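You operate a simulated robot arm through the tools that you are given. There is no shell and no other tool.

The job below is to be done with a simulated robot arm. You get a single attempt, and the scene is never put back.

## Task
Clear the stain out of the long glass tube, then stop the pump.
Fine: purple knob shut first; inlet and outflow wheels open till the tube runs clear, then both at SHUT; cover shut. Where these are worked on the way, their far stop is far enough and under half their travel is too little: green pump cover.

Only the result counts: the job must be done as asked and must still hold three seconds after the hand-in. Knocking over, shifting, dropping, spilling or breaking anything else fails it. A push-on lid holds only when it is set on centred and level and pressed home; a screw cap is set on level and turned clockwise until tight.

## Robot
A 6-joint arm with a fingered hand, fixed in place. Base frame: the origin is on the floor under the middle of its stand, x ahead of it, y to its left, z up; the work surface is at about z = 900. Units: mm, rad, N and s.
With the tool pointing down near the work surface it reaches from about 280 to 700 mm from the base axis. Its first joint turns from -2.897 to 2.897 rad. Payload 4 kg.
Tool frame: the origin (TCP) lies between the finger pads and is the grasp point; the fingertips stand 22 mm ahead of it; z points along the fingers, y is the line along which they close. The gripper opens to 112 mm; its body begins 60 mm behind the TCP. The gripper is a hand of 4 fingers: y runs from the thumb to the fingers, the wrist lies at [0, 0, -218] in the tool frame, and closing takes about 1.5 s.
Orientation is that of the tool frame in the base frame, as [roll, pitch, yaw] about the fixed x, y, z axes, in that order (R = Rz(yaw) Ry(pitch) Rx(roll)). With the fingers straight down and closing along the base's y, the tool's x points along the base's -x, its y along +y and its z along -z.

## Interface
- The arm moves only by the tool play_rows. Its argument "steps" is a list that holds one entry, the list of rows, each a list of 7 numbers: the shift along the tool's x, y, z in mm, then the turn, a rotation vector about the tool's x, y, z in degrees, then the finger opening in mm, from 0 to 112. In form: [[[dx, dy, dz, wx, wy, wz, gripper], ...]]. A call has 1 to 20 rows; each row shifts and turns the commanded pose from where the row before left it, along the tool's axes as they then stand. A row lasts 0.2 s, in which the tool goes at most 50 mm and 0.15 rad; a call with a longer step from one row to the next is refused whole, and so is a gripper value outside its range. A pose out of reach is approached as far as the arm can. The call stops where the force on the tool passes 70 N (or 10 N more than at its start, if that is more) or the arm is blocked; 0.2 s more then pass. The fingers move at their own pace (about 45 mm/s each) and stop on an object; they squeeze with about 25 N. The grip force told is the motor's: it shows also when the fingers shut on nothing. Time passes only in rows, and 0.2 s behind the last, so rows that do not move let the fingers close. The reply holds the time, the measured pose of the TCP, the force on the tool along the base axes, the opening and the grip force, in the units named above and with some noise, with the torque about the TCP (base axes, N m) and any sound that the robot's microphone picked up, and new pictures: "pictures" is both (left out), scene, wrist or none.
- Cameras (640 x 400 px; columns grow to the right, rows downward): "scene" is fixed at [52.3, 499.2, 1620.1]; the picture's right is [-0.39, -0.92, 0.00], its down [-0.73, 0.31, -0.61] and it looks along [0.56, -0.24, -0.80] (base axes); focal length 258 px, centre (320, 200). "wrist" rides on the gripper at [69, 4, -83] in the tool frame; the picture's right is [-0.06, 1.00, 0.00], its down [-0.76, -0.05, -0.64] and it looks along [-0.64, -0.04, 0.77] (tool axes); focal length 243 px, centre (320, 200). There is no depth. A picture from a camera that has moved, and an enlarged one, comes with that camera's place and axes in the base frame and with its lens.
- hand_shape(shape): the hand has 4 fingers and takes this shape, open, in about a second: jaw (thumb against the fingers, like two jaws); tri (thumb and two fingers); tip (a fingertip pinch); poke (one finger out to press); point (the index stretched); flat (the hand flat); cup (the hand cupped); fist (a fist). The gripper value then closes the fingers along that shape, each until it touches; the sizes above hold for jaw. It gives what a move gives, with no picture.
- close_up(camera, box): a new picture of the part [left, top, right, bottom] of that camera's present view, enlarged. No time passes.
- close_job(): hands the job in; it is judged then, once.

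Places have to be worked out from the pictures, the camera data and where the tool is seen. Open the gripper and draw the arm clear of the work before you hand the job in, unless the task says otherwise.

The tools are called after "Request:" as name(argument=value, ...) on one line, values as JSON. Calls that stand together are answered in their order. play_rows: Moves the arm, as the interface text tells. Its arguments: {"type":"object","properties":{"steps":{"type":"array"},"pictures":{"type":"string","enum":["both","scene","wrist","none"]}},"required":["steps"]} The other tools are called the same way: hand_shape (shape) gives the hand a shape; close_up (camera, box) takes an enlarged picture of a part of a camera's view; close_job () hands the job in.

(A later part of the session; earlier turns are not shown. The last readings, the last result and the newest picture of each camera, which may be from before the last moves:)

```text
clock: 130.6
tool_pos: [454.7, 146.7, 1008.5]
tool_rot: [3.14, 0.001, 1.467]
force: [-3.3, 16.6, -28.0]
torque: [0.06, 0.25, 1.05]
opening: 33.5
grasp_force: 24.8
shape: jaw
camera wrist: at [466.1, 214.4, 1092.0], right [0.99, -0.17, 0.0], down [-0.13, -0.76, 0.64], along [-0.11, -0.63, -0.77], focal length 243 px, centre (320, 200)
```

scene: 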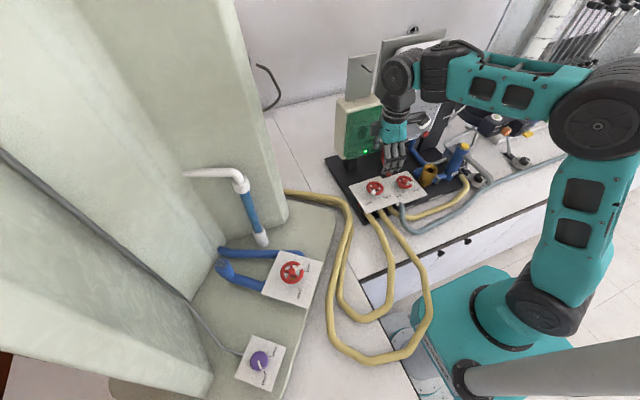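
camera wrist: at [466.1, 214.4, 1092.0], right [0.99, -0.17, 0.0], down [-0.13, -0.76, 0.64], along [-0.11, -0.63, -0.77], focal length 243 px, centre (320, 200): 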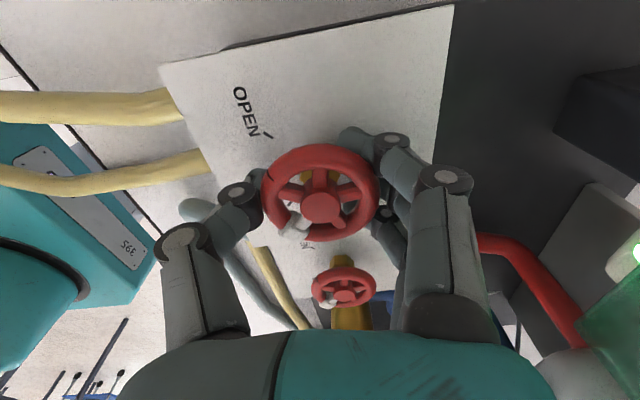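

Torque ~1 N m: the inlet is at its SHUT stop. I release, lift, and turn the hand back to face the pump cover.

Request:
play_rows(steps=[[[0, 0, 0, 0, 0, 0, 78], [0, 0, 0, 0, 0, 0, 78], [0, 0, 0, 0, 0, 0, 78], [0, 0, 0, 0, 0, 0, 78], [0, 0, -25, 0, 0, 0, 78], [0, 0, -35, 0, 0, 0, 78], [0, 0, -40, 0, 0, 0, 78], [0, 0, -40, 0, 0, -8, 78], [0, 0, 0, 0, 0, -8, 78], [0, 0, 0, 0, 0, -8, 78], [0, 0, 0, 0, 0, -8, 78], [0, 0, 0, 0, 0, -8, 78], [0, 0, 0, 0, 0, -8, 78], [0, 0, 0, 0, 0, -8, 78], [0, 0, 0, 0, 0, -8, 78], [0, 0, 0, 0, 0, -8, 78], [0, 0, 0, 0, 0, -8, 78], [0, 0, 0, 0, 0, -8, 78], [0, 0, 0, 0, 0, -8, 78], [0, 0, 0, 0, 0, 0, 78]]])

Request:
close_up(camera="wrist", box=[240, 40, 400, 180])

Request:
close_up(camera="scene", box=[340, 150, 440, 220])

```text
clock: 134.8
tool_pos: [456.0, 143.6, 1150.5]
tool_rot: [3.14, 0.001, -3.14]
force: [0.3, -0.3, -0.1]
torque: [-0.02, 0.01, 0.0]
opening: 77.6
grasp_force: 0.1
shape: jaw
camera wrist: at [384.8, 149.0, 1231.6], right [0.06, 1.0, 0.0], down [0.76, -0.05, 0.64], along [0.64, -0.04, -0.77], focal length 243 px, centre (320, 200)
```

scene: 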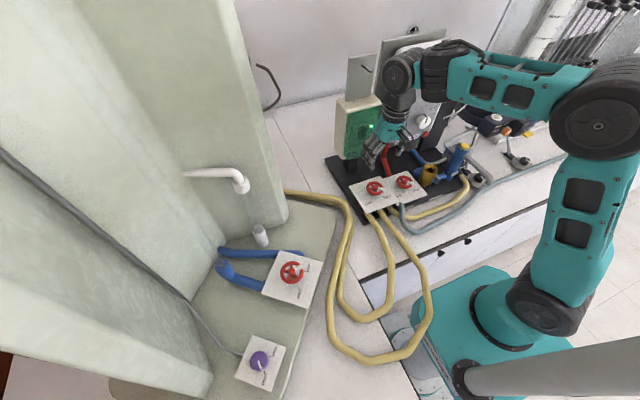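
wrist: 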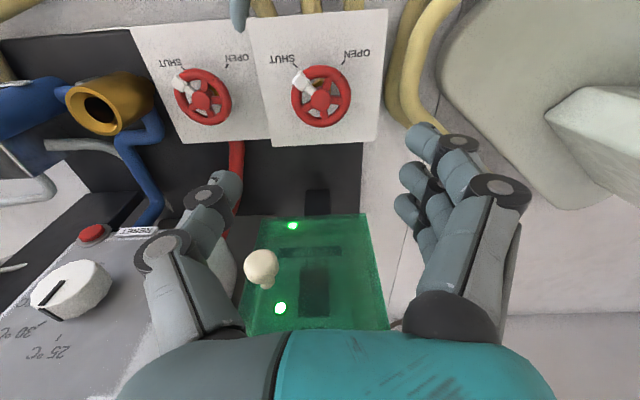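

```text
2.86 times, centred on (320, 110) of wrist
camera zoom: at [384.8, 149.0, 1231.6], right [0.06, 1.0, 0.0], down [0.76, -0.05, 0.64], along [0.64, -0.04, -0.77], focal length 693 px, centre (320, 457)
```

zoom: 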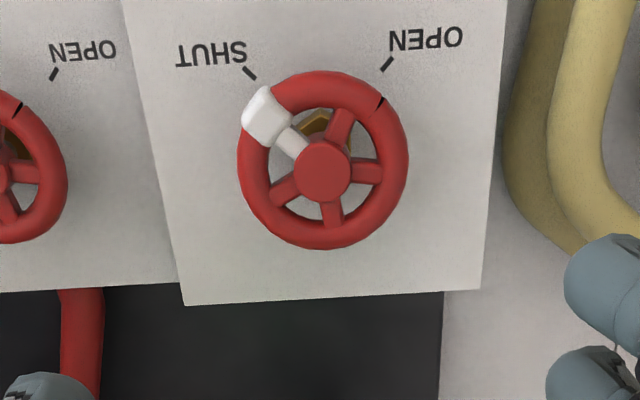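

```text
5.71 times, centred on (390, 185) of scene
camera zoom: at [52.3, 499.2, 1620.1], right [-0.39, -0.92, 0.0], down [-0.73, 0.31, -0.61], along [0.56, -0.24, -0.8], focal length 1477 px, centre (-80, 286)
```

zoom: 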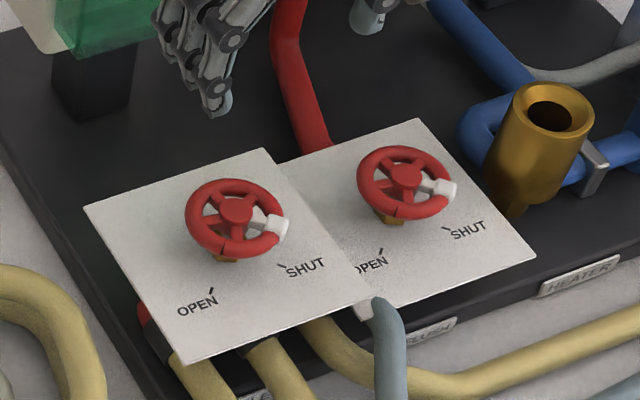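

All valves are at SHUT and overflow has stopped. Next is the pump cover: its ball knob is at about [533,98,1128], stem along −x from the cover face (x≈577), hinge apparently on the +y side (~[590,195]). I move above the knob.

Request:
play_rows(steps=[[[0, 0, -20, 0, 0, 0, 78], [0, 0, -17, 0, 0, 0, 78], [-20, -15, 0, 0, 0, 0, 70], [-20, -15, 0, 0, 0, 0, 70], [-20, -15, 0, 0, 0, 0, 70], [0, 0, 0, 0, 0, 0, 70]]])

Request:
close_up(camera="wrist", box=[230, 80, 430, 260])

Request:
close_up(camera="scene", box=[320, 40, 450, 180])

```text
clock: 136.2
tool_pos: [515.5, 100.9, 1185.8]
tool_rot: [-3.141, 0.002, 3.141]
force: [-0.1, -0.1, 0.9]
torque: [-0.02, 0.02, -0.03]
opening: 70.6
grasp_force: 0.0
shape: jaw
camera wrist: at [446.9, 105.6, 1268.8], right [0.06, 1.0, 0.0], down [0.76, -0.05, 0.64], along [0.64, -0.04, -0.77], focal length 243 px, centre (320, 200)
```

scene: 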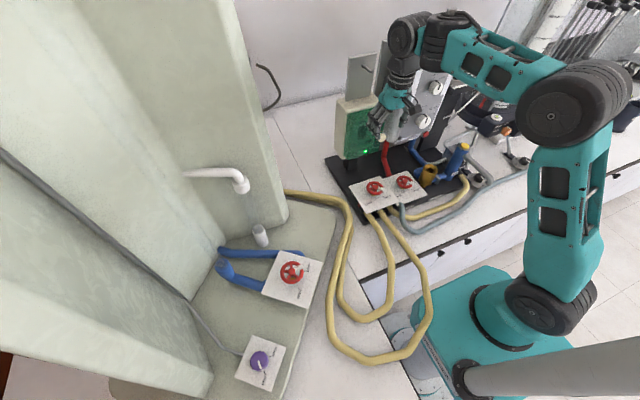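
wrist: 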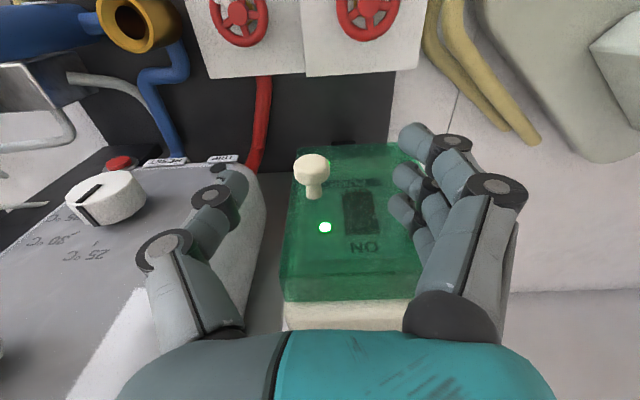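

```text
2.22 times, centred on (330, 170) of wrist
camera zoom: at [446.9, 105.6, 1268.8], right [0.06, 1.0, 0.0], down [0.76, -0.05, 0.64], along [0.64, -0.04, -0.77], focal length 539 px, centre (298, 267)
```

zoom: 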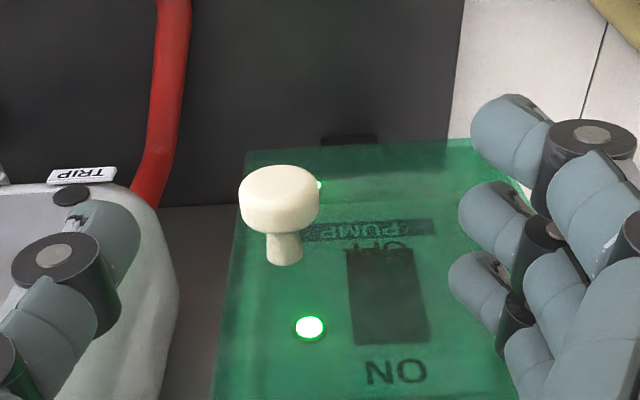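

```text
2.86 times, centred on (385, 110) of scene
camera zoom: at [52.3, 499.2, 1620.1], right [-0.39, -0.92, 0.0], down [-0.73, 0.31, -0.61], along [0.56, -0.24, -0.8], focal length 739 px, centre (134, 457)
```

zoom: 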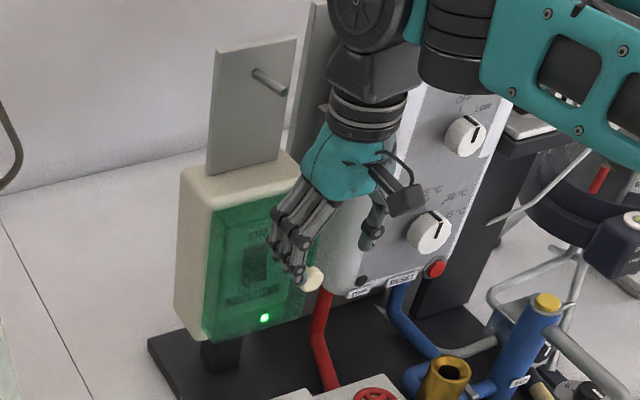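

The knob is a mushroom head (~26 mm) at about [538,95,1125]. I descend so the fingers straddle it, keeping TCP z≈1135 so the palm stays above the cover's top edge.

Request:
play_rows(steps=[[[-7, -2, 10, 0, 0, 0, 70], [-7, -2, 10, 0, 0, 0, 70], [-6, -2, 10, 0, 0, 0, 70], [0, 0, 10, 0, 0, 0, 70], [0, 0, 5, 0, 0, 0, 70], [0, 0, 0, 0, 0, 0, 70]]])

Request:
close_up(camera="wrist", box=[220, 100, 420, 280])

Request:
close_up(camera="scene", box=[320, 40, 450, 180])

```text
clock: 137.6
tool_pos: [535.6, 92.4, 1141.9]
tool_rot: [-3.141, 0.002, -3.141]
force: [0.4, 0.2, 0.7]
torque: [-0.03, 0.04, 0.0]
opening: 70.4
grasp_force: 0.1
shape: jaw
camera wrist: at [464.8, 98.3, 1224.5], right [0.06, 1.0, 0.0], down [0.76, -0.05, 0.64], along [0.64, -0.04, -0.77], focal length 243 px, centre (320, 200)
```

scene: 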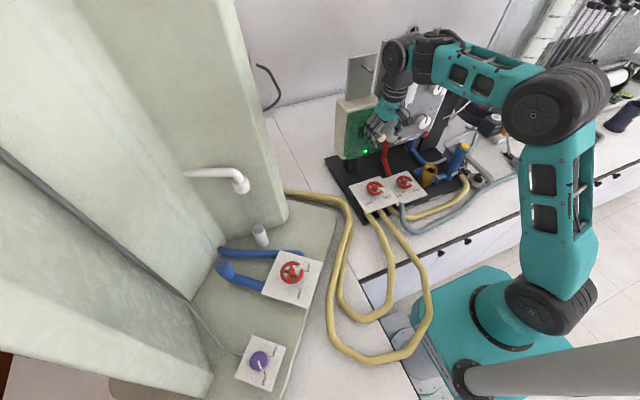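
wrist: 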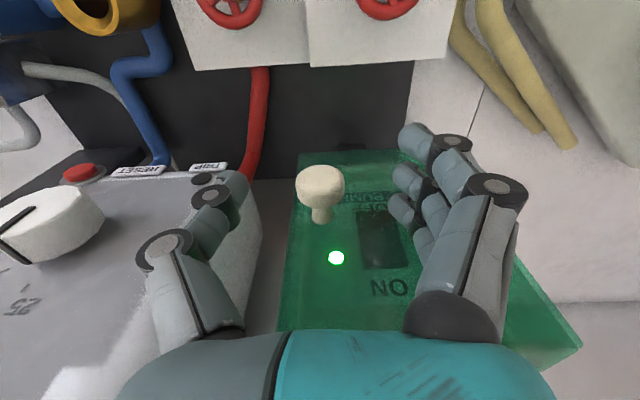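

```text
2.22 times, centred on (320, 190) of wrist
camera zoom: at [464.8, 98.3, 1224.5], right [0.06, 1.0, 0.0], down [0.76, -0.05, 0.64], along [0.64, -0.04, -0.77], focal length 539 px, centre (320, 222)
```

zoom: 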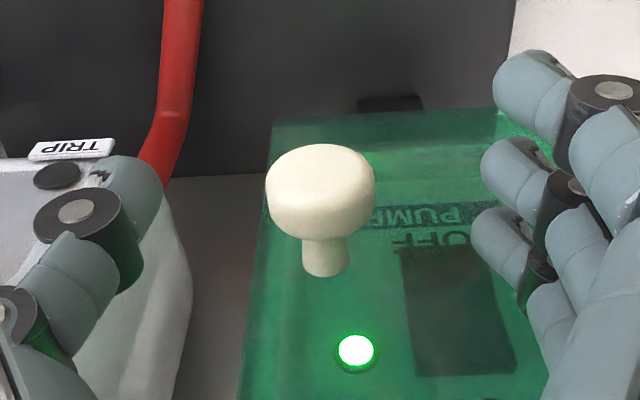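

```text
2.86 times, centred on (385, 110) of scene
camera zoom: at [52.3, 499.2, 1620.1], right [-0.39, -0.92, 0.0], down [-0.73, 0.31, -0.61], along [0.56, -0.24, -0.8], focal length 739 px, centre (134, 457)
```

zoom: 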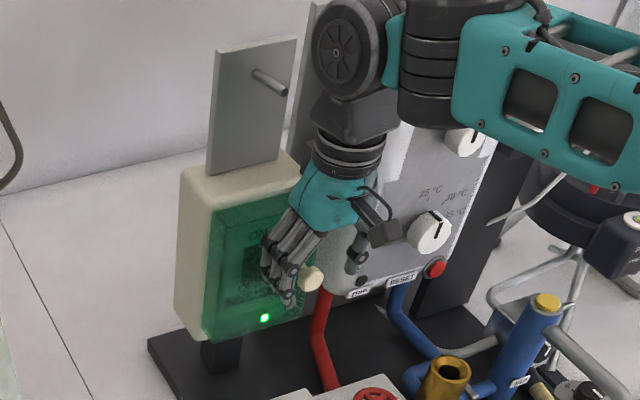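

The knob head is ~7 mm further out and ~19 mm below the TCP. I go 4 mm forward and 10 mm down, then close the fingers around it.

Request:
play_rows(steps=[[[-2, 0, 5, 0, 0, 0, 70], [-2, 0, 5, 0, 0, 0, 70], [0, 0, 0, 0, 0, 0, 50], [0, 0, 0, 0, 0, 0, 30], [0, 0, 0, 0, 0, 0, 10], [0, 0, 0, 0, 0, 0, 0], [0, 0, 0, 0, 0, 0, 0], [0, 0, 0, 0, 0, 0, 0], [0, 0, 0, 0, 0, 0, 0]]])

Request:
close_up(camera="wrist", box=[220, 100, 420, 280])

Request:
close_up(camera="scene", box=[320, 40, 450, 180])

```text
clock: 139.6
tool_pos: [538.1, 92.7, 1132.1]
tool_rot: [3.14, -0.001, 3.14]
force: [-4.0, -6.0, -4.4]
torque: [-0.07, 0.1, 0.06]
opening: 9.4
grasp_force: 24.7
shape: jaw
camera wrist: at [468.3, 97.4, 1214.3], right [0.06, 1.0, 0.0], down [0.76, -0.05, 0.64], along [0.64, -0.04, -0.77], focal length 243 px, centre (320, 200)
```

scene: 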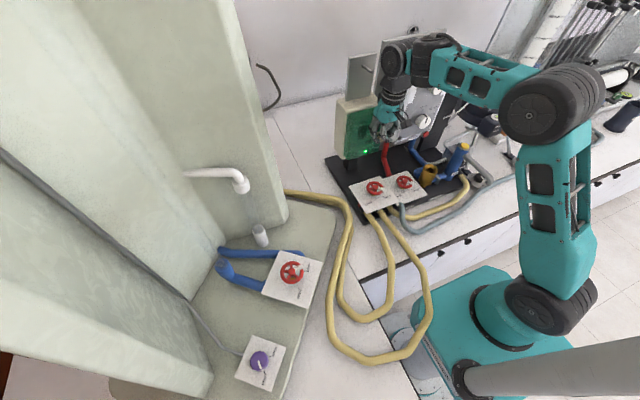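
wrist: 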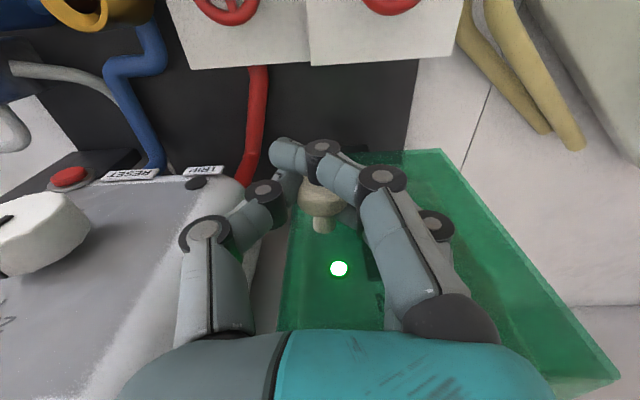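

```text
2.22 times, centred on (320, 190) of wrist
camera zoom: at [468.3, 97.4, 1214.3], right [0.06, 1.0, 0.0], down [0.76, -0.05, 0.64], along [0.64, -0.04, -0.77], focal length 539 px, centre (320, 222)
```

zoom: 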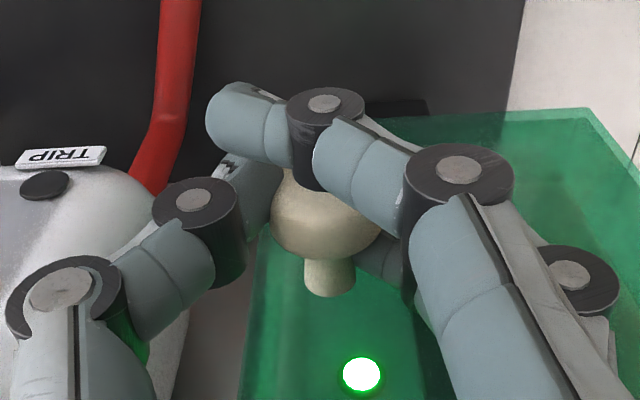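

```text
2.86 times, centred on (385, 110) of scene
camera zoom: at [52.3, 499.2, 1620.1], right [-0.39, -0.92, 0.0], down [-0.73, 0.31, -0.61], along [0.56, -0.24, -0.8], focal length 739 px, centre (134, 457)
```

zoom: 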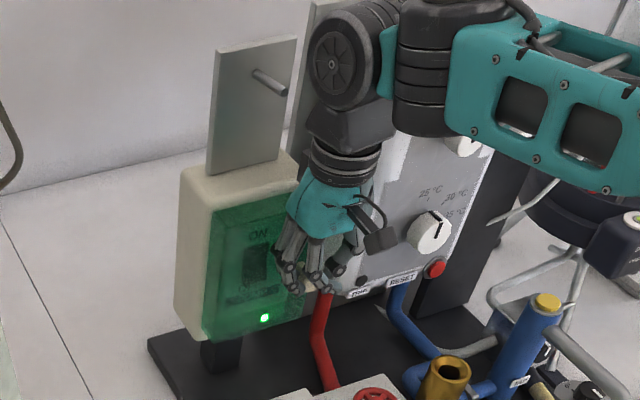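

The fingers hold the knob. I pull along the arc about the presumed hinge (~[592,194]), starting with 9° while yawing with it.

Request:
play_rows(steps=[[[5.2, 3.0, 0, 0, 0, 3, 0], [5.2, 3.0, 0, 0, 0, 3, 0], [5.2, 3.0, 0, 0, 0, 3, 0], [0, 0, 0, 0, 0, 0, 0]]])

Request:
close_up(camera="scene", box=[320, 40, 450, 180])

```text
clock: 140.6
tool_pos: [521.8, 104.0, 1133.0]
tool_rot: [-3.141, 0.002, 2.984]
force: [-3.8, -2.9, -8.1]
torque: [0.02, 0.09, 0.1]
opening: 9.0
grasp_force: 25.0
shape: jaw
camera wrist: at [454.3, 119.1, 1214.5], right [0.22, 0.98, 0.0], down [0.75, -0.17, 0.64], along [0.63, -0.14, -0.77], focal length 243 px, centre (320, 200)
```

scene: 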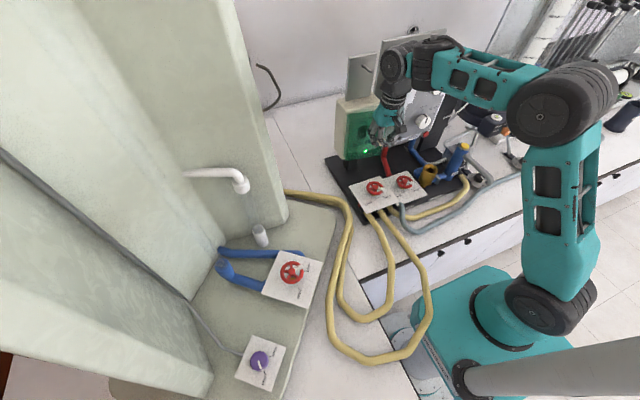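
wrist: 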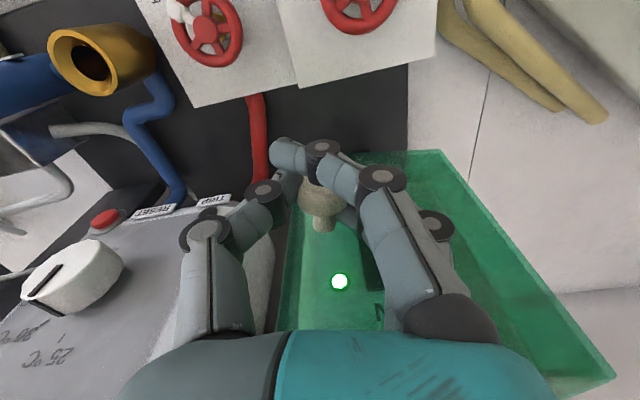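

```text
2.86 times, centred on (385, 110) of scene
camera zoom: at [52.3, 499.2, 1620.1], right [-0.39, -0.92, 0.0], down [-0.73, 0.31, -0.61], along [0.56, -0.24, -0.8], focal length 739 px, centre (134, 457)
```

zoom: 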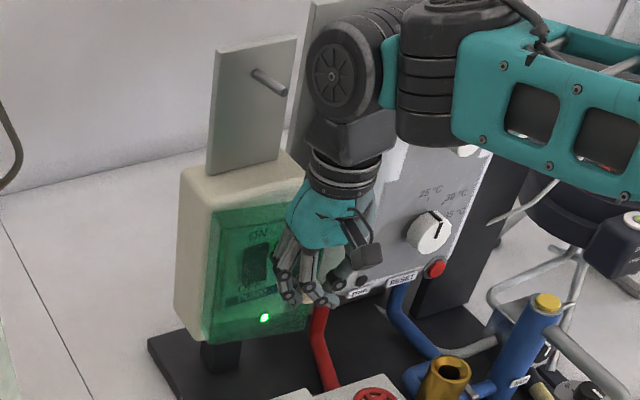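

The cover swings with the hand at low force, so the hinge guess is right. I continue the arc 30° further.

Request:
play_rows(steps=[[[8.6, 5.1, 0, 0, 0, 5, 0], [8.6, 5.1, 0, 0, 0, 5, 0], [8.6, 5.1, 0, 0, 0, 5, 0], [8.6, 5.1, 0, 0, 0, 5, 0], [8.6, 5.1, 0, 0, 0, 5, 0], [8.6, 5.1, 0, 0, 0, 5, 0], [0, 0, 0, 0, 0, 0, 0]]])

Request:
close_up(camera="scene", box=[320, 40, 450, 180])

```text
clock: 142.2
tool_pos: [487.4, 151.3, 1132.6]
tool_rot: [3.139, 0.001, 2.458]
force: [6.3, 3.0, -10.6]
torque: [0.11, -0.1, 0.14]
opening: 8.0
grasp_force: 25.0
shape: jaw
camera wrist: at [435.8, 198.5, 1214.8], right [0.68, 0.73, 0.0], down [0.56, -0.52, 0.64], along [0.47, -0.44, -0.77], focal length 243 px, centre (320, 200)
```

scene: 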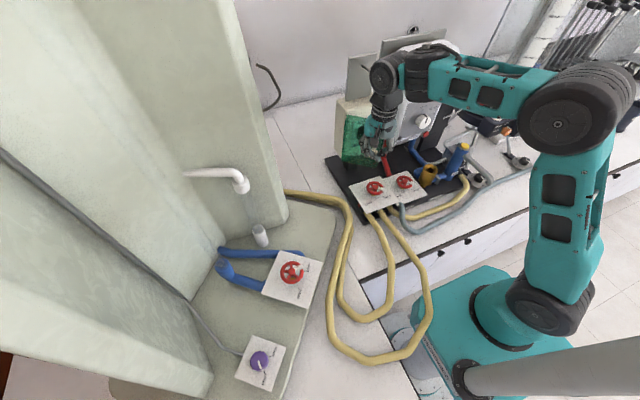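
wrist: 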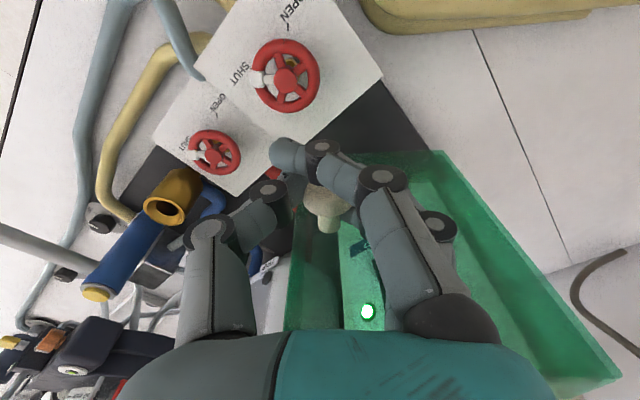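

```text
2.86 times, centred on (385, 110) of scene
camera zoom: at [52.3, 499.2, 1620.1], right [-0.39, -0.92, 0.0], down [-0.73, 0.31, -0.61], along [0.56, -0.24, -0.8], focal length 739 px, centre (134, 457)
```

zoom: 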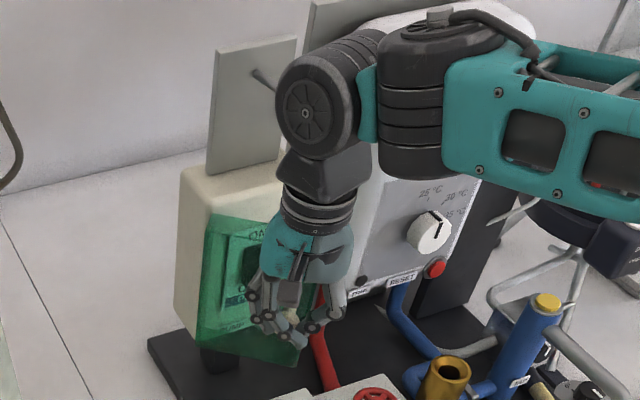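

About 39° open, forces low. I continue another 35°.

Request:
play_rows(steps=[[[8.6, 5.1, 0, 0, 0, 5, 0], [8.6, 5.1, 0, 0, 0, 5, 0], [8.6, 5.1, 0, 0, 0, 5, 0], [8.6, 5.1, 0, 0, 0, 5, 0], [8.6, 5.1, 0, 0, 0, 5, 0], [8.6, 5.1, 0, 0, 0, 5, 0], [8.6, 5.1, 0, 0, 0, 5, 0], [0, 0, 0, 0, 0, 0, 0]]])

Request:
close_up(camera="scene", box=[320, 40, 450, 180])

```text
clock: 144.0
tool_pos: [480.9, 217.6, 1131.9]
tool_rot: [3.139, 0.0, 1.848]
force: [15.4, -2.1, -6.9]
torque: [-0.05, -0.36, 0.2]
opening: 7.1
grasp_force: 24.3
shape: jaw
camera wrist: at [466.4, 286.3, 1214.5], right [0.98, 0.21, 0.0], down [0.16, -0.75, 0.64], along [0.14, -0.63, -0.77], focal length 243 px, centre (320, 200)
```

scene: 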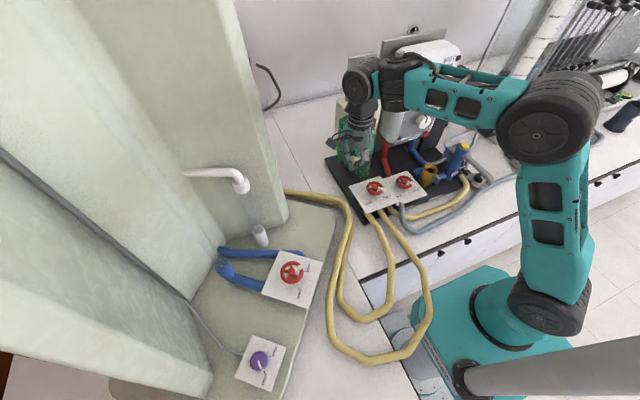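
wrist: 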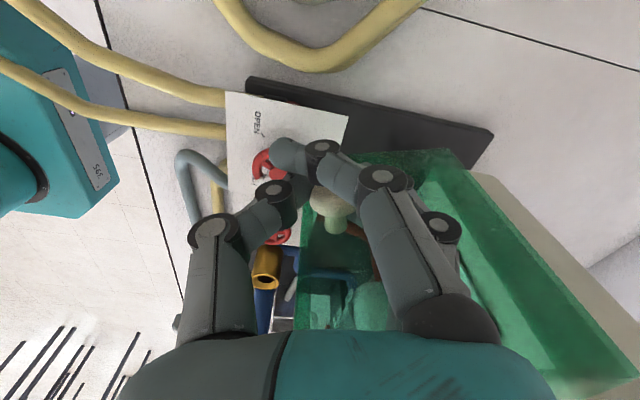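

```text
2.86 times, centred on (385, 110) of scene
camera zoom: at [52.3, 499.2, 1620.1], right [-0.39, -0.92, 0.0], down [-0.73, 0.31, -0.61], along [0.56, -0.24, -0.8], focal length 739 px, centre (134, 457)
```

zoom: 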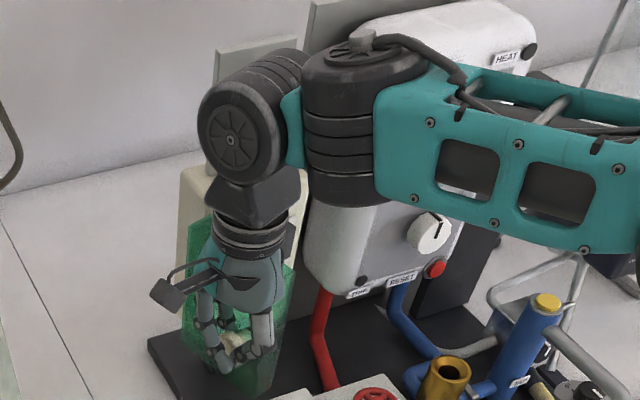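

About 74° open with a slight +x load; I adjust a little and continue 20°.

Request:
play_rows(steps=[[[8.3, 6.0, 0, 0, 0, 5, 0], [8.4, 5.7, 0, 0, 0, 5, 0], [8.5, 5.4, 0, 0, 0, 5, 0], [8.5, 5.4, 0, 0, 0, 5, 0], [0, 0, 0, 0, 0, 0, 0]]])

Request:
close_up(camera="scene", box=[320, 40, 450, 180])

```text
clock: 145.2
tool_pos: [499.4, 256.0, 1131.8]
tool_rot: [3.14, 0.002, 1.498]
force: [4.8, -1.2, -2.6]
torque: [-0.02, -0.17, 0.21]
opening: 7.4
grasp_force: 25.5
shape: jaw
camera wrist: at [507.8, 324.8, 1213.9], right [0.99, -0.13, 0.0], down [-0.1, -0.76, 0.64], along [-0.08, -0.64, -0.77], focal length 243 px, centre (320, 200)
```

scene: 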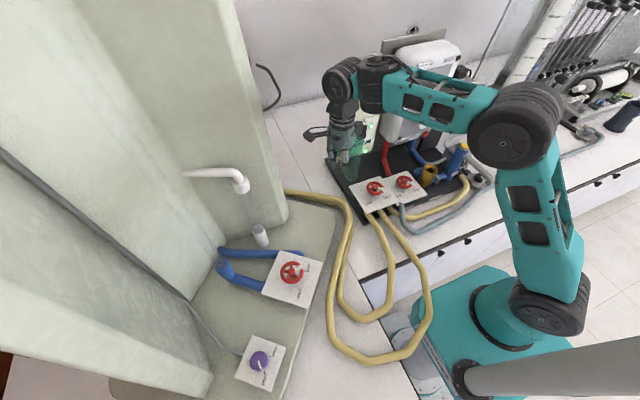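
wrist: 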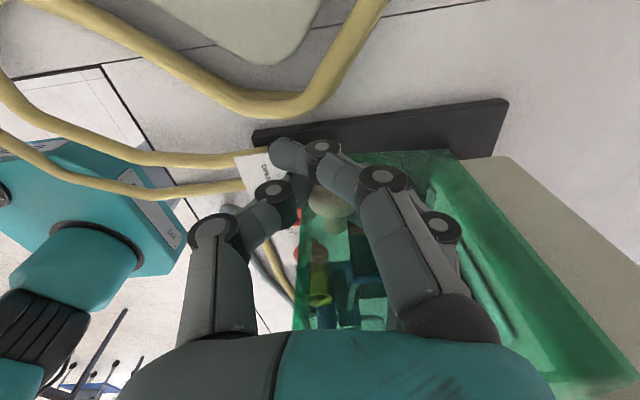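

```text
2.86 times, centred on (385, 110) of scene
camera zoom: at [52.3, 499.2, 1620.1], right [-0.39, -0.92, 0.0], down [-0.73, 0.31, -0.61], along [0.56, -0.24, -0.8], focal length 739 px, centre (134, 457)
```

zoom: 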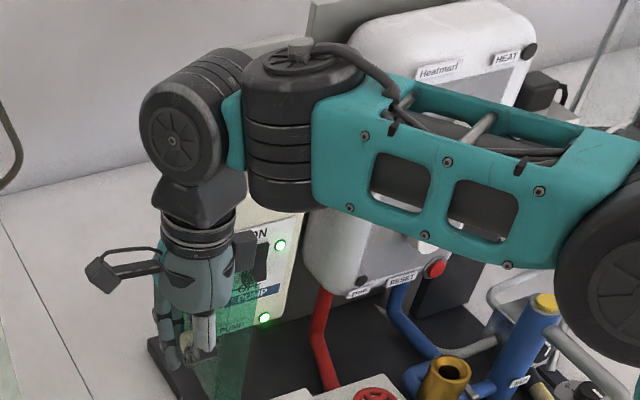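

About 94° open. I continue 10° with care, watching force and reach flags.

Request:
play_rows(steps=[[[8.5, 5.3, 0, 0, 0, 5, 0], [8.5, 5.3, 0, 0, 0, 5, 0], [0, 0, 0, 0, 0, 0, 0]]], pictures="wrist")

```text
clock: 146.0
tool_pos: [510.6, 270.5, 1131.9]
tool_rot: [-3.141, 0.001, 1.326]
force: [9.0, -4.6, -7.3]
torque: [-0.08, -0.18, 0.27]
opening: 7.6
grasp_force: 24.9
shape: jaw
camera wrist: at [531.2, 336.7, 1214.4], right [0.95, -0.31, 0.0], down [-0.23, -0.73, 0.64], along [-0.19, -0.61, -0.77], focal length 243 px, centre (320, 200)
```

wrist: 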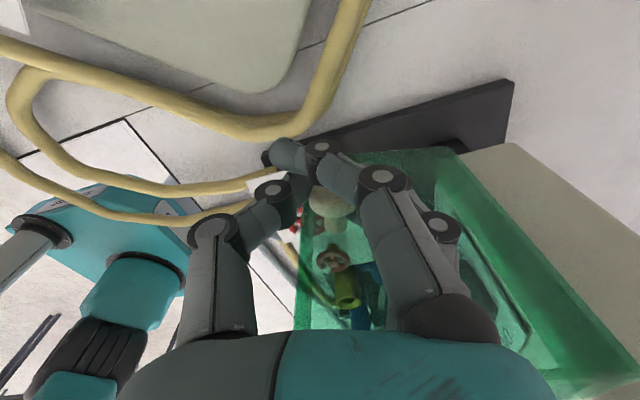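

Request:
play_rows(steps=[[[8.5, 5.4, 0, 0, 0, 5, 0], [8.5, 5.4, 0, 0, 0, 5, 0], [0, 0, 0, 0, 0, 0, 0]]], pictures="both")

Request:
close_up(camera="scene", box=[300, 40, 430, 180])

```text
clock: 146.8
tool_pos: [525.7, 281.3, 1131.8]
tool_rot: [-3.141, 0.001, 1.146]
force: [-8.2, -42.3, -7.0]
torque: [-0.51, 0.18, -0.29]
opening: 3.3
grasp_force: 25.1
shape: jaw
camera wrist: at [558.4, 343.0, 1214.0], right [0.88, -0.47, 0.0], down [-0.36, -0.68, 0.64], along [-0.3, -0.57, -0.77], focal length 243 px, centre (320, 200)
```

scene: 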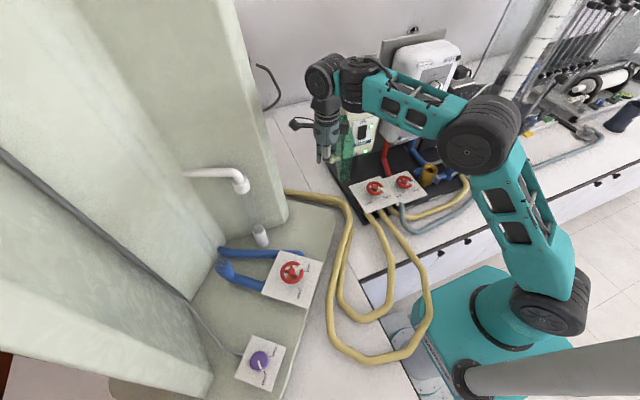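
wrist: 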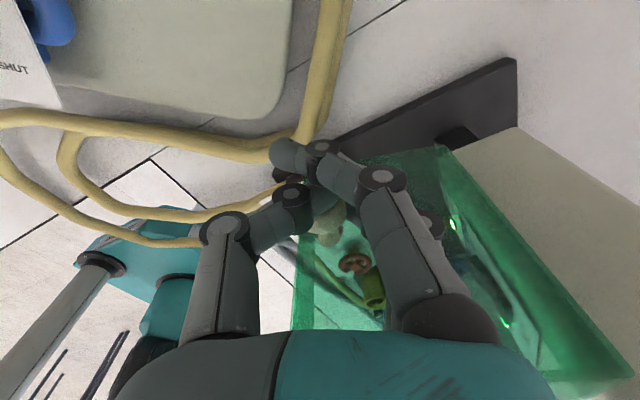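

```text
2.86 times, centred on (365, 110) of scene
camera zoom: at [52.3, 499.2, 1620.1], right [-0.39, -0.92, 0.0], down [-0.73, 0.31, -0.61], along [0.56, -0.24, -0.8], focal length 739 px, centre (191, 457)
```

zoom: 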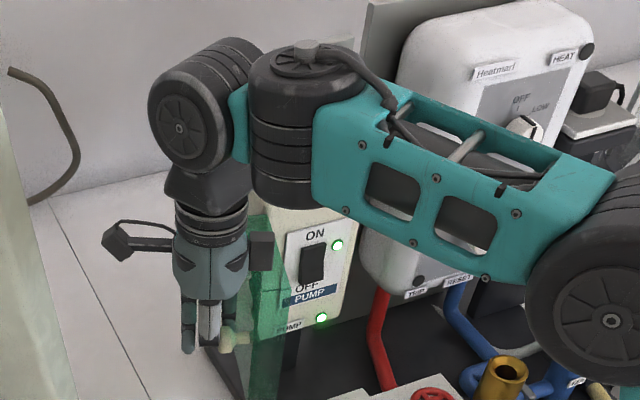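

The force jump (−42 N) shows the cover is at its far stop. I ease back, open the fingers and lift off.

Request:
play_rows(steps=[[[-3, -1, 0, 0, 0, 0, 0], [0, 0, 0, 0, 0, 0, 40], [0, 0, 0, 0, 0, 0, 70], [0, 0, 0, 0, 0, 0, 70], [0, 0, 0, 0, 0, 0, 70], [0, 0, 0, 0, 0, 0, 70], [0, 0, 0, 0, 0, 0, 70]]], pictures="both")

Request:
close_up(camera="scene", box=[300, 40, 430, 180])

```text
clock: 148.4
tool_pos: [525.1, 282.0, 1131.7]
tool_rot: [3.14, -0.002, 1.151]
force: [0.3, 0.1, -0.4]
torque: [0.0, 0.0, 0.04]
opening: 69.5
grasp_force: 0.0
shape: jaw
camera wrist: at [555.8, 343.9, 1214.7], right [0.89, -0.46, 0.0], down [-0.36, -0.68, 0.64], along [-0.3, -0.57, -0.77], focal length 243 px, centre (320, 200)
```

scene: 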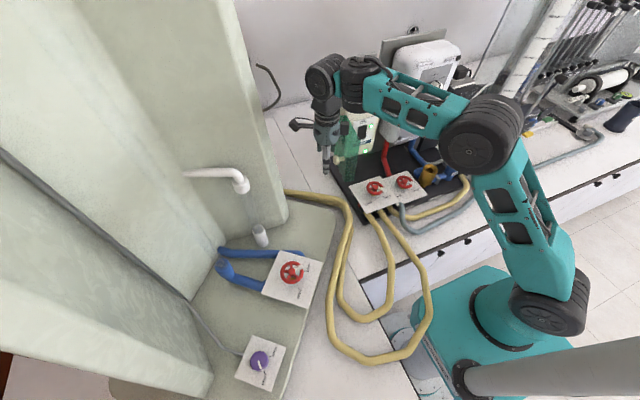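
wrist: 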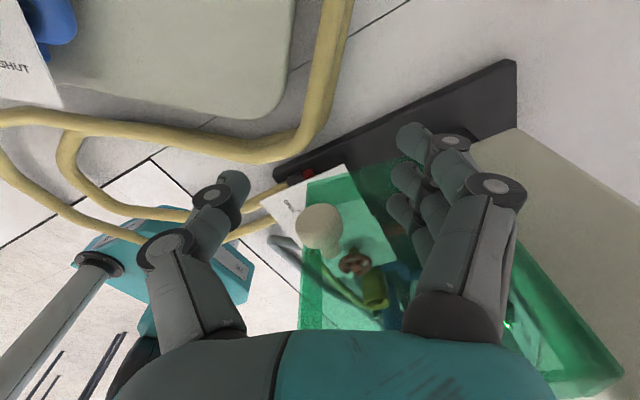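

```text
2.86 times, centred on (365, 110) of scene
camera zoom: at [52.3, 499.2, 1620.1], right [-0.39, -0.92, 0.0], down [-0.73, 0.31, -0.61], along [0.56, -0.24, -0.8], focal length 739 px, centre (191, 457)
```

zoom: 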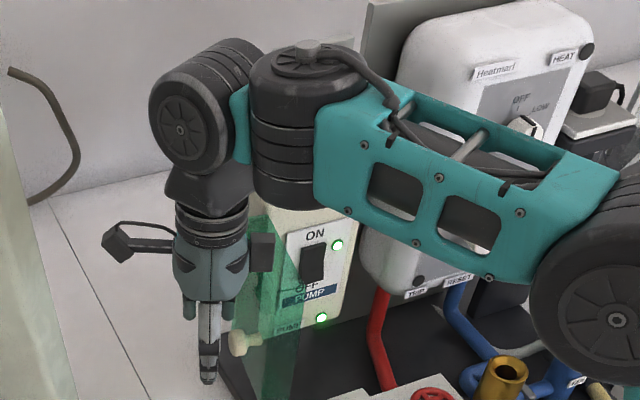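

The cover stays open at its far stop and the rocker switch is exposed. I lift 45 mm, then slide out parallel to the cover toward the robot.

Request:
play_rows(steps=[[[2, 0, -15, 0, 0, 0, 70], [2, 0, -15, 0, 0, 0, 70], [2, 0, -15, 0, 0, 0, 70], [0, -25, 0, 0, 0, 0, 70], [0, -35, 0, 0, 0, 0, 70], [0, -35, 0, 0, 0, 0, 70], [0, -35, 0, 0, 0, 0, 70], [0, 0, 0, 0, 0, 0, 70]]])

Request:
close_up(camera="scene", box=[310, 60, 440, 200])

```text
clock: 150.2
tool_pos: [407.8, 341.1, 1175.8]
tool_rot: [3.14, -0.001, 1.152]
force: [-0.2, 0.4, 0.6]
torque: [-0.03, -0.02, -0.02]
opening: 69.7
grasp_force: 0.1
shape: jaw
camera wrist: at [439.9, 403.2, 1257.7], right [0.89, -0.46, 0.0], down [-0.36, -0.68, 0.64], along [-0.3, -0.57, -0.77], focal length 243 px, centre (320, 200)
```

scene: 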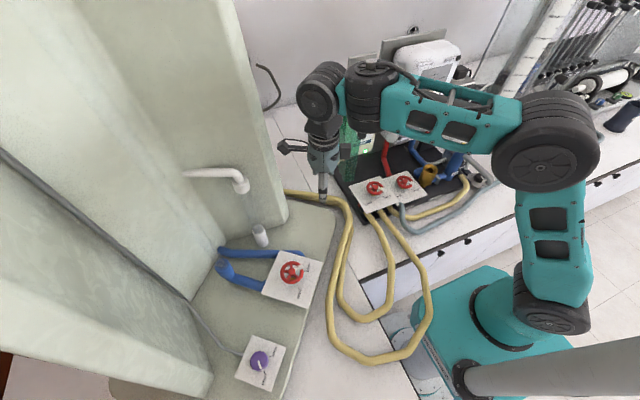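
wrist: 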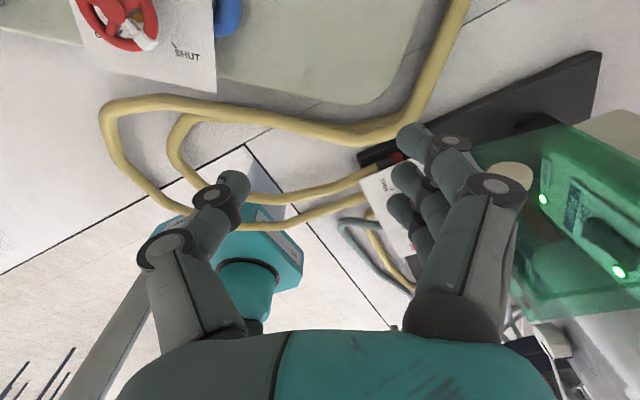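

```text
2.86 times, centred on (375, 130) of scene
camera zoom: at [52.3, 499.2, 1620.1], right [-0.39, -0.92, 0.0], down [-0.73, 0.31, -0.61], along [0.56, -0.24, -0.8], focal length 739 px, centre (163, 400)
```

zoom: 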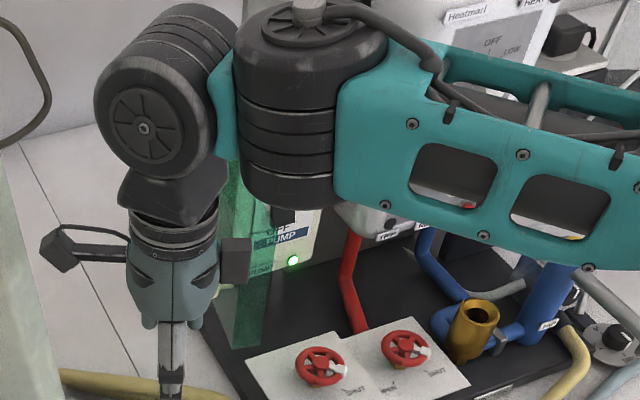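

I move back to an open spot in front of the board and turn the hand to face the switch.

Request:
play_rows(steps=[[[-44.5, -1.4, -13, 0, 0, 0, 70], [-44.5, -1.4, -13, 0, 0, 0, 70], [-44.5, -1.4, -13, 0, 0, 0, 70], [-44.5, -1.4, -13, 0, 0, 0, 70], [0, 0, 0, 0, 0, -8.2, 70], [0, 0, 0, 0, 0, -8.2, 70], [0, 0, 0, 0, 0, -8.2, 70], [0, 0, 0, 0, 0, -8.2, 70], [0, 0, 0, 0, 0, -8.2, 70], [0, 0, 0, 0, 0, -8.2, 70], [0, 0, 0, 0, 0, -8.2, 70], [0, 0, 0, 0, 0, -8.2, 70], [0, 0, 0, 0, 0, -8.2, 70], [0, 0, 0, 0, 0, -8.2, 70], [0, 0, 0, 0, 0, -8.2, 70], [0, 0, 0, 0, 0, -8.2, 70], [0, 0, 0, 0, 0, -8.2, 70], [0, 0, 0, 0, 0, -7.4, 70], [0, 0, 0, 0, 0, 0, 70]]])

Request:
close_up(camera="wrist", box=[230, 160, 430, 320])

Request:
close_up(camera="scene", box=[310, 60, 440, 200])

```text
clock: 154.2
tool_pos: [328.2, 180.0, 1228.0]
tool_rot: [-3.141, 0.001, -3.14]
force: [1.2, -0.2, -0.5]
torque: [-0.02, 0.02, 0.05]
opening: 69.7
grasp_force: 0.1
shape: jaw
camera wrist: at [259.1, 184.4, 1310.5], right [0.06, 1.0, 0.0], down [0.76, -0.05, 0.64], along [0.64, -0.04, -0.77], focal length 243 px, centre (320, 200)
```

scene: 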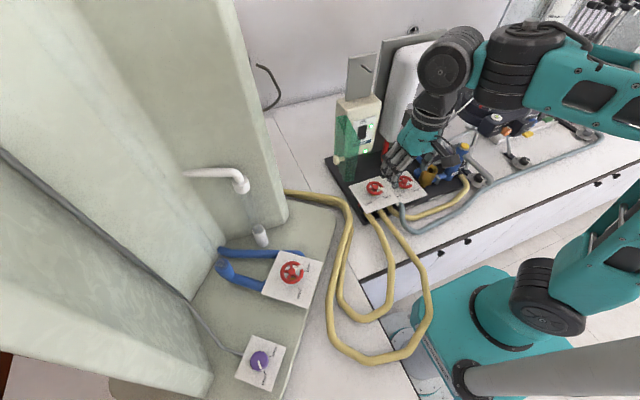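
wrist: 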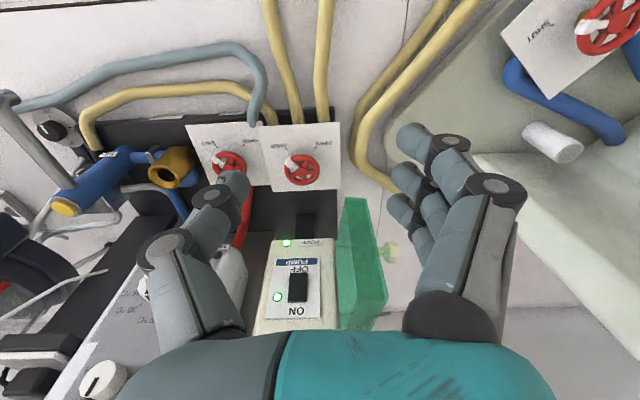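

```text
2.50 times, centred on (330, 240) of wrist
camera zoom: at [259.1, 184.4, 1310.5], right [0.06, 1.0, 0.0], down [0.76, -0.05, 0.64], along [0.64, -0.04, -0.77], focal length 606 px, centre (295, 100)
```

zoom: 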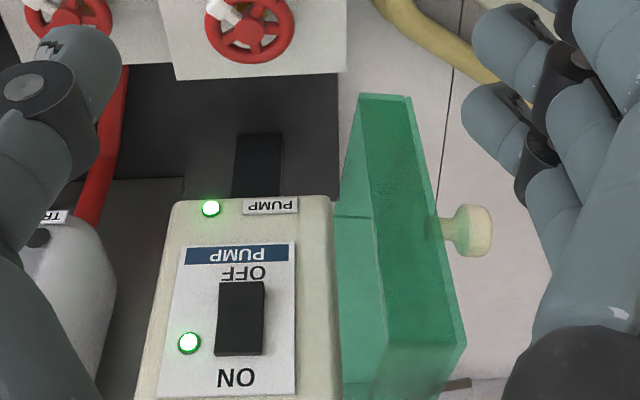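

```text
2.86 times, centred on (375, 130) of scene
camera zoom: at [52.3, 499.2, 1620.1], right [-0.39, -0.92, 0.0], down [-0.73, 0.31, -0.61], along [0.56, -0.24, -0.8], focal length 739 px, centre (163, 400)
```

zoom: 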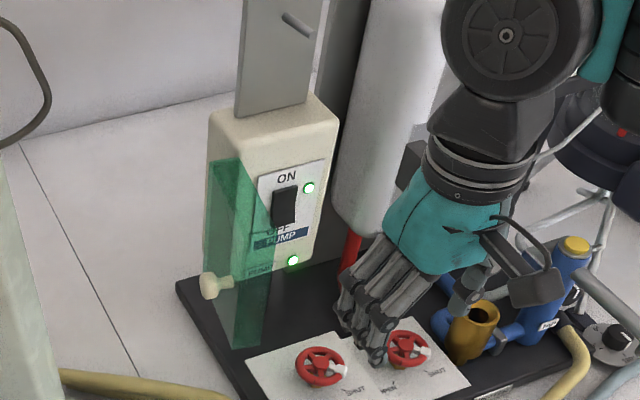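

The rocker is clearly visible at about [588,131,1118] (ON top, OFF bottom). I change the hand to the poke shape and look at where the finger tip is.

Request:
hand_shape(shape="poke")

```text
clock: 155.1
tool_pos: [328.6, 179.6, 1228.2]
tool_rot: [-3.141, 0.001, 3.141]
force: [0.4, -0.8, -0.2]
torque: [-0.01, -0.02, -0.01]
opening: 0.0
grasp_force: 0.0
shape: poke
```

Request:
close_up(camera="wrist", box=[0, 0, 640, 400])

Request:
close_up(camera="scene", box=[360, 60, 520, 220])

```text
1.00 times, centred on (320, 200) of wrist (not enlarged: the box is as wide or as high as the picture)
camera zoom: at [259.2, 184.5, 1310.5], right [0.06, 1.0, 0.0], down [0.76, -0.05, 0.64], along [0.64, -0.04, -0.77], focal length 243 px, centre (320, 200)
```

zoom: 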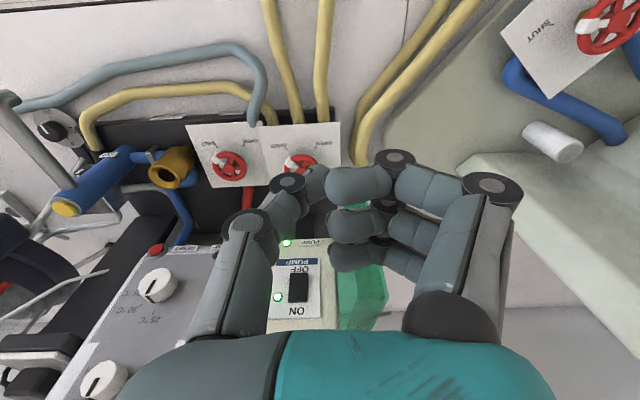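

```text
2.50 times, centred on (440, 140) of scene
camera zoom: at [52.3, 499.2, 1620.1], right [-0.39, -0.92, 0.0], down [-0.73, 0.31, -0.61], along [0.56, -0.24, -0.8], focal length 646 px, centre (20, 350)
```

zoom: 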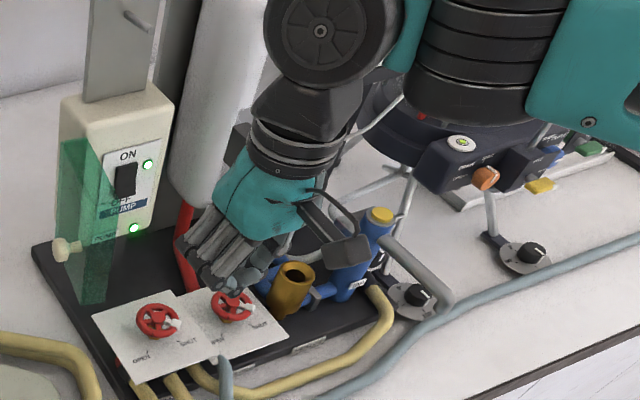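

The hand seems to be still forming; I give it time with an open gripper value and look.

Request:
play_rows(steps=[[[0, 0, 0, 0, 0, 0, 112], [0, 0, 0, 0, 0, 0, 112], [0, 0, 0, 0, 0, 0, 112], [0, 0, 0, 0, 0, 0, 112], [0, 0, 0, 0, 0, 0, 112]]])

Request:
close_up(camera="scene", box=[360, 60, 520, 220])

```text
clock: 156.3
tool_pos: [328.9, 180.0, 1229.1]
tool_rot: [3.141, 0.001, -3.141]
force: [-0.4, -0.4, -0.6]
torque: [0.03, 0.02, 0.0]
opening: 0.3
grasp_force: 0.1
shape: poke
camera wrist: at [259.2, 184.5, 1310.5], right [0.06, 1.0, 0.0], down [0.76, -0.05, 0.64], along [0.64, -0.04, -0.77], focal length 243 px, centre (320, 200)
```

scene: 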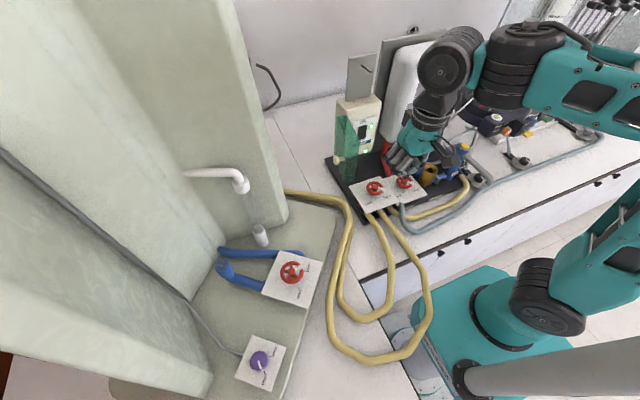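
wrist: 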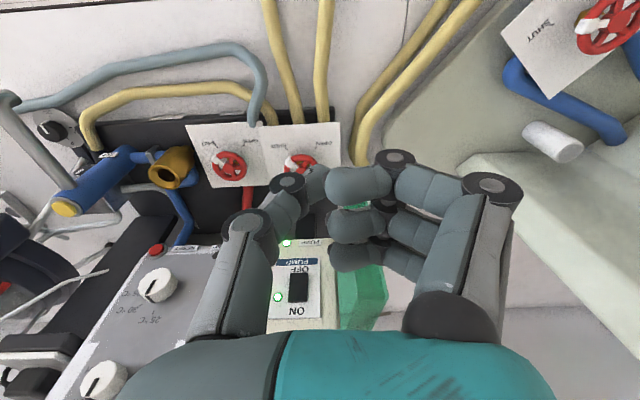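

```text
2.50 times, centred on (440, 140) of scene
camera zoom: at [52.3, 499.2, 1620.1], right [-0.39, -0.92, 0.0], down [-0.73, 0.31, -0.61], along [0.56, -0.24, -0.8], focal length 646 px, centre (20, 350)
```

zoom: 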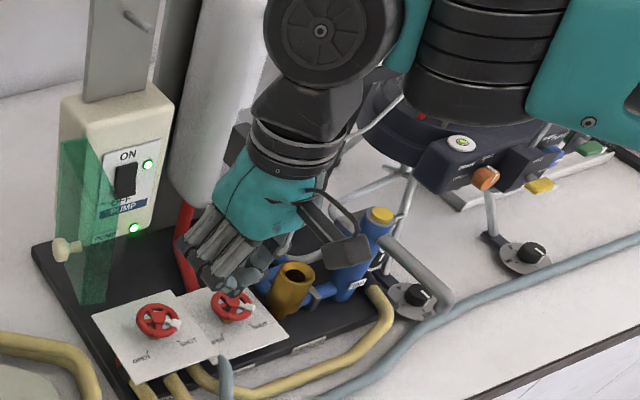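

The poke shape doesn't show an extended finger; I try the point shape instead.

Request:
hand_shape(shape="point")

Request:
close_up(camera="wrist", box=[0, 0, 640, 400])

Request:
close_up(camera="scene", box=[360, 60, 520, 220])

```text
clock: 157.2
tool_pos: [329.6, 179.7, 1228.2]
tool_rot: [-3.14, 0.002, 3.14]
force: [0.8, -0.7, 0.0]
torque: [0.01, -0.06, -0.01]
opening: 106.0
grasp_force: 0.0
shape: point
```

```text
1.00 times, centred on (320, 200) of wrist (not enlarged: the box is as wide or as high as the picture)
camera zoom: at [259.2, 184.5, 1310.5], right [0.06, 1.0, 0.0], down [0.76, -0.05, 0.64], along [0.64, -0.04, -0.77], focal length 243 px, centre (320, 200)
```

zoom: 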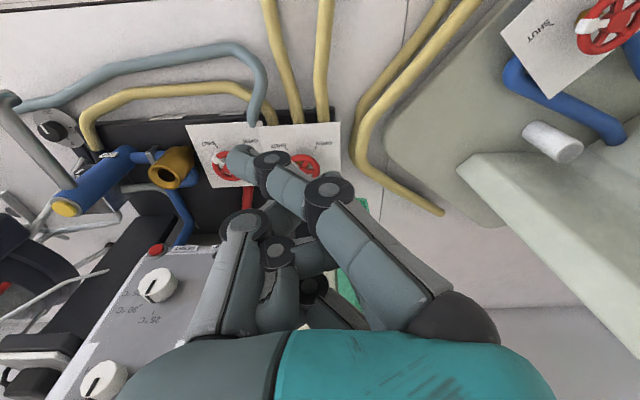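

```text
2.50 times, centred on (440, 140) of scene
camera zoom: at [52.3, 499.2, 1620.1], right [-0.39, -0.92, 0.0], down [-0.73, 0.31, -0.61], along [0.56, -0.24, -0.8], focal length 646 px, centre (20, 350)
```

zoom: 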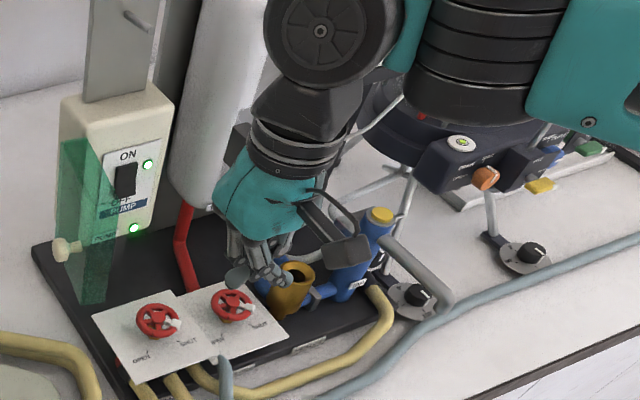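

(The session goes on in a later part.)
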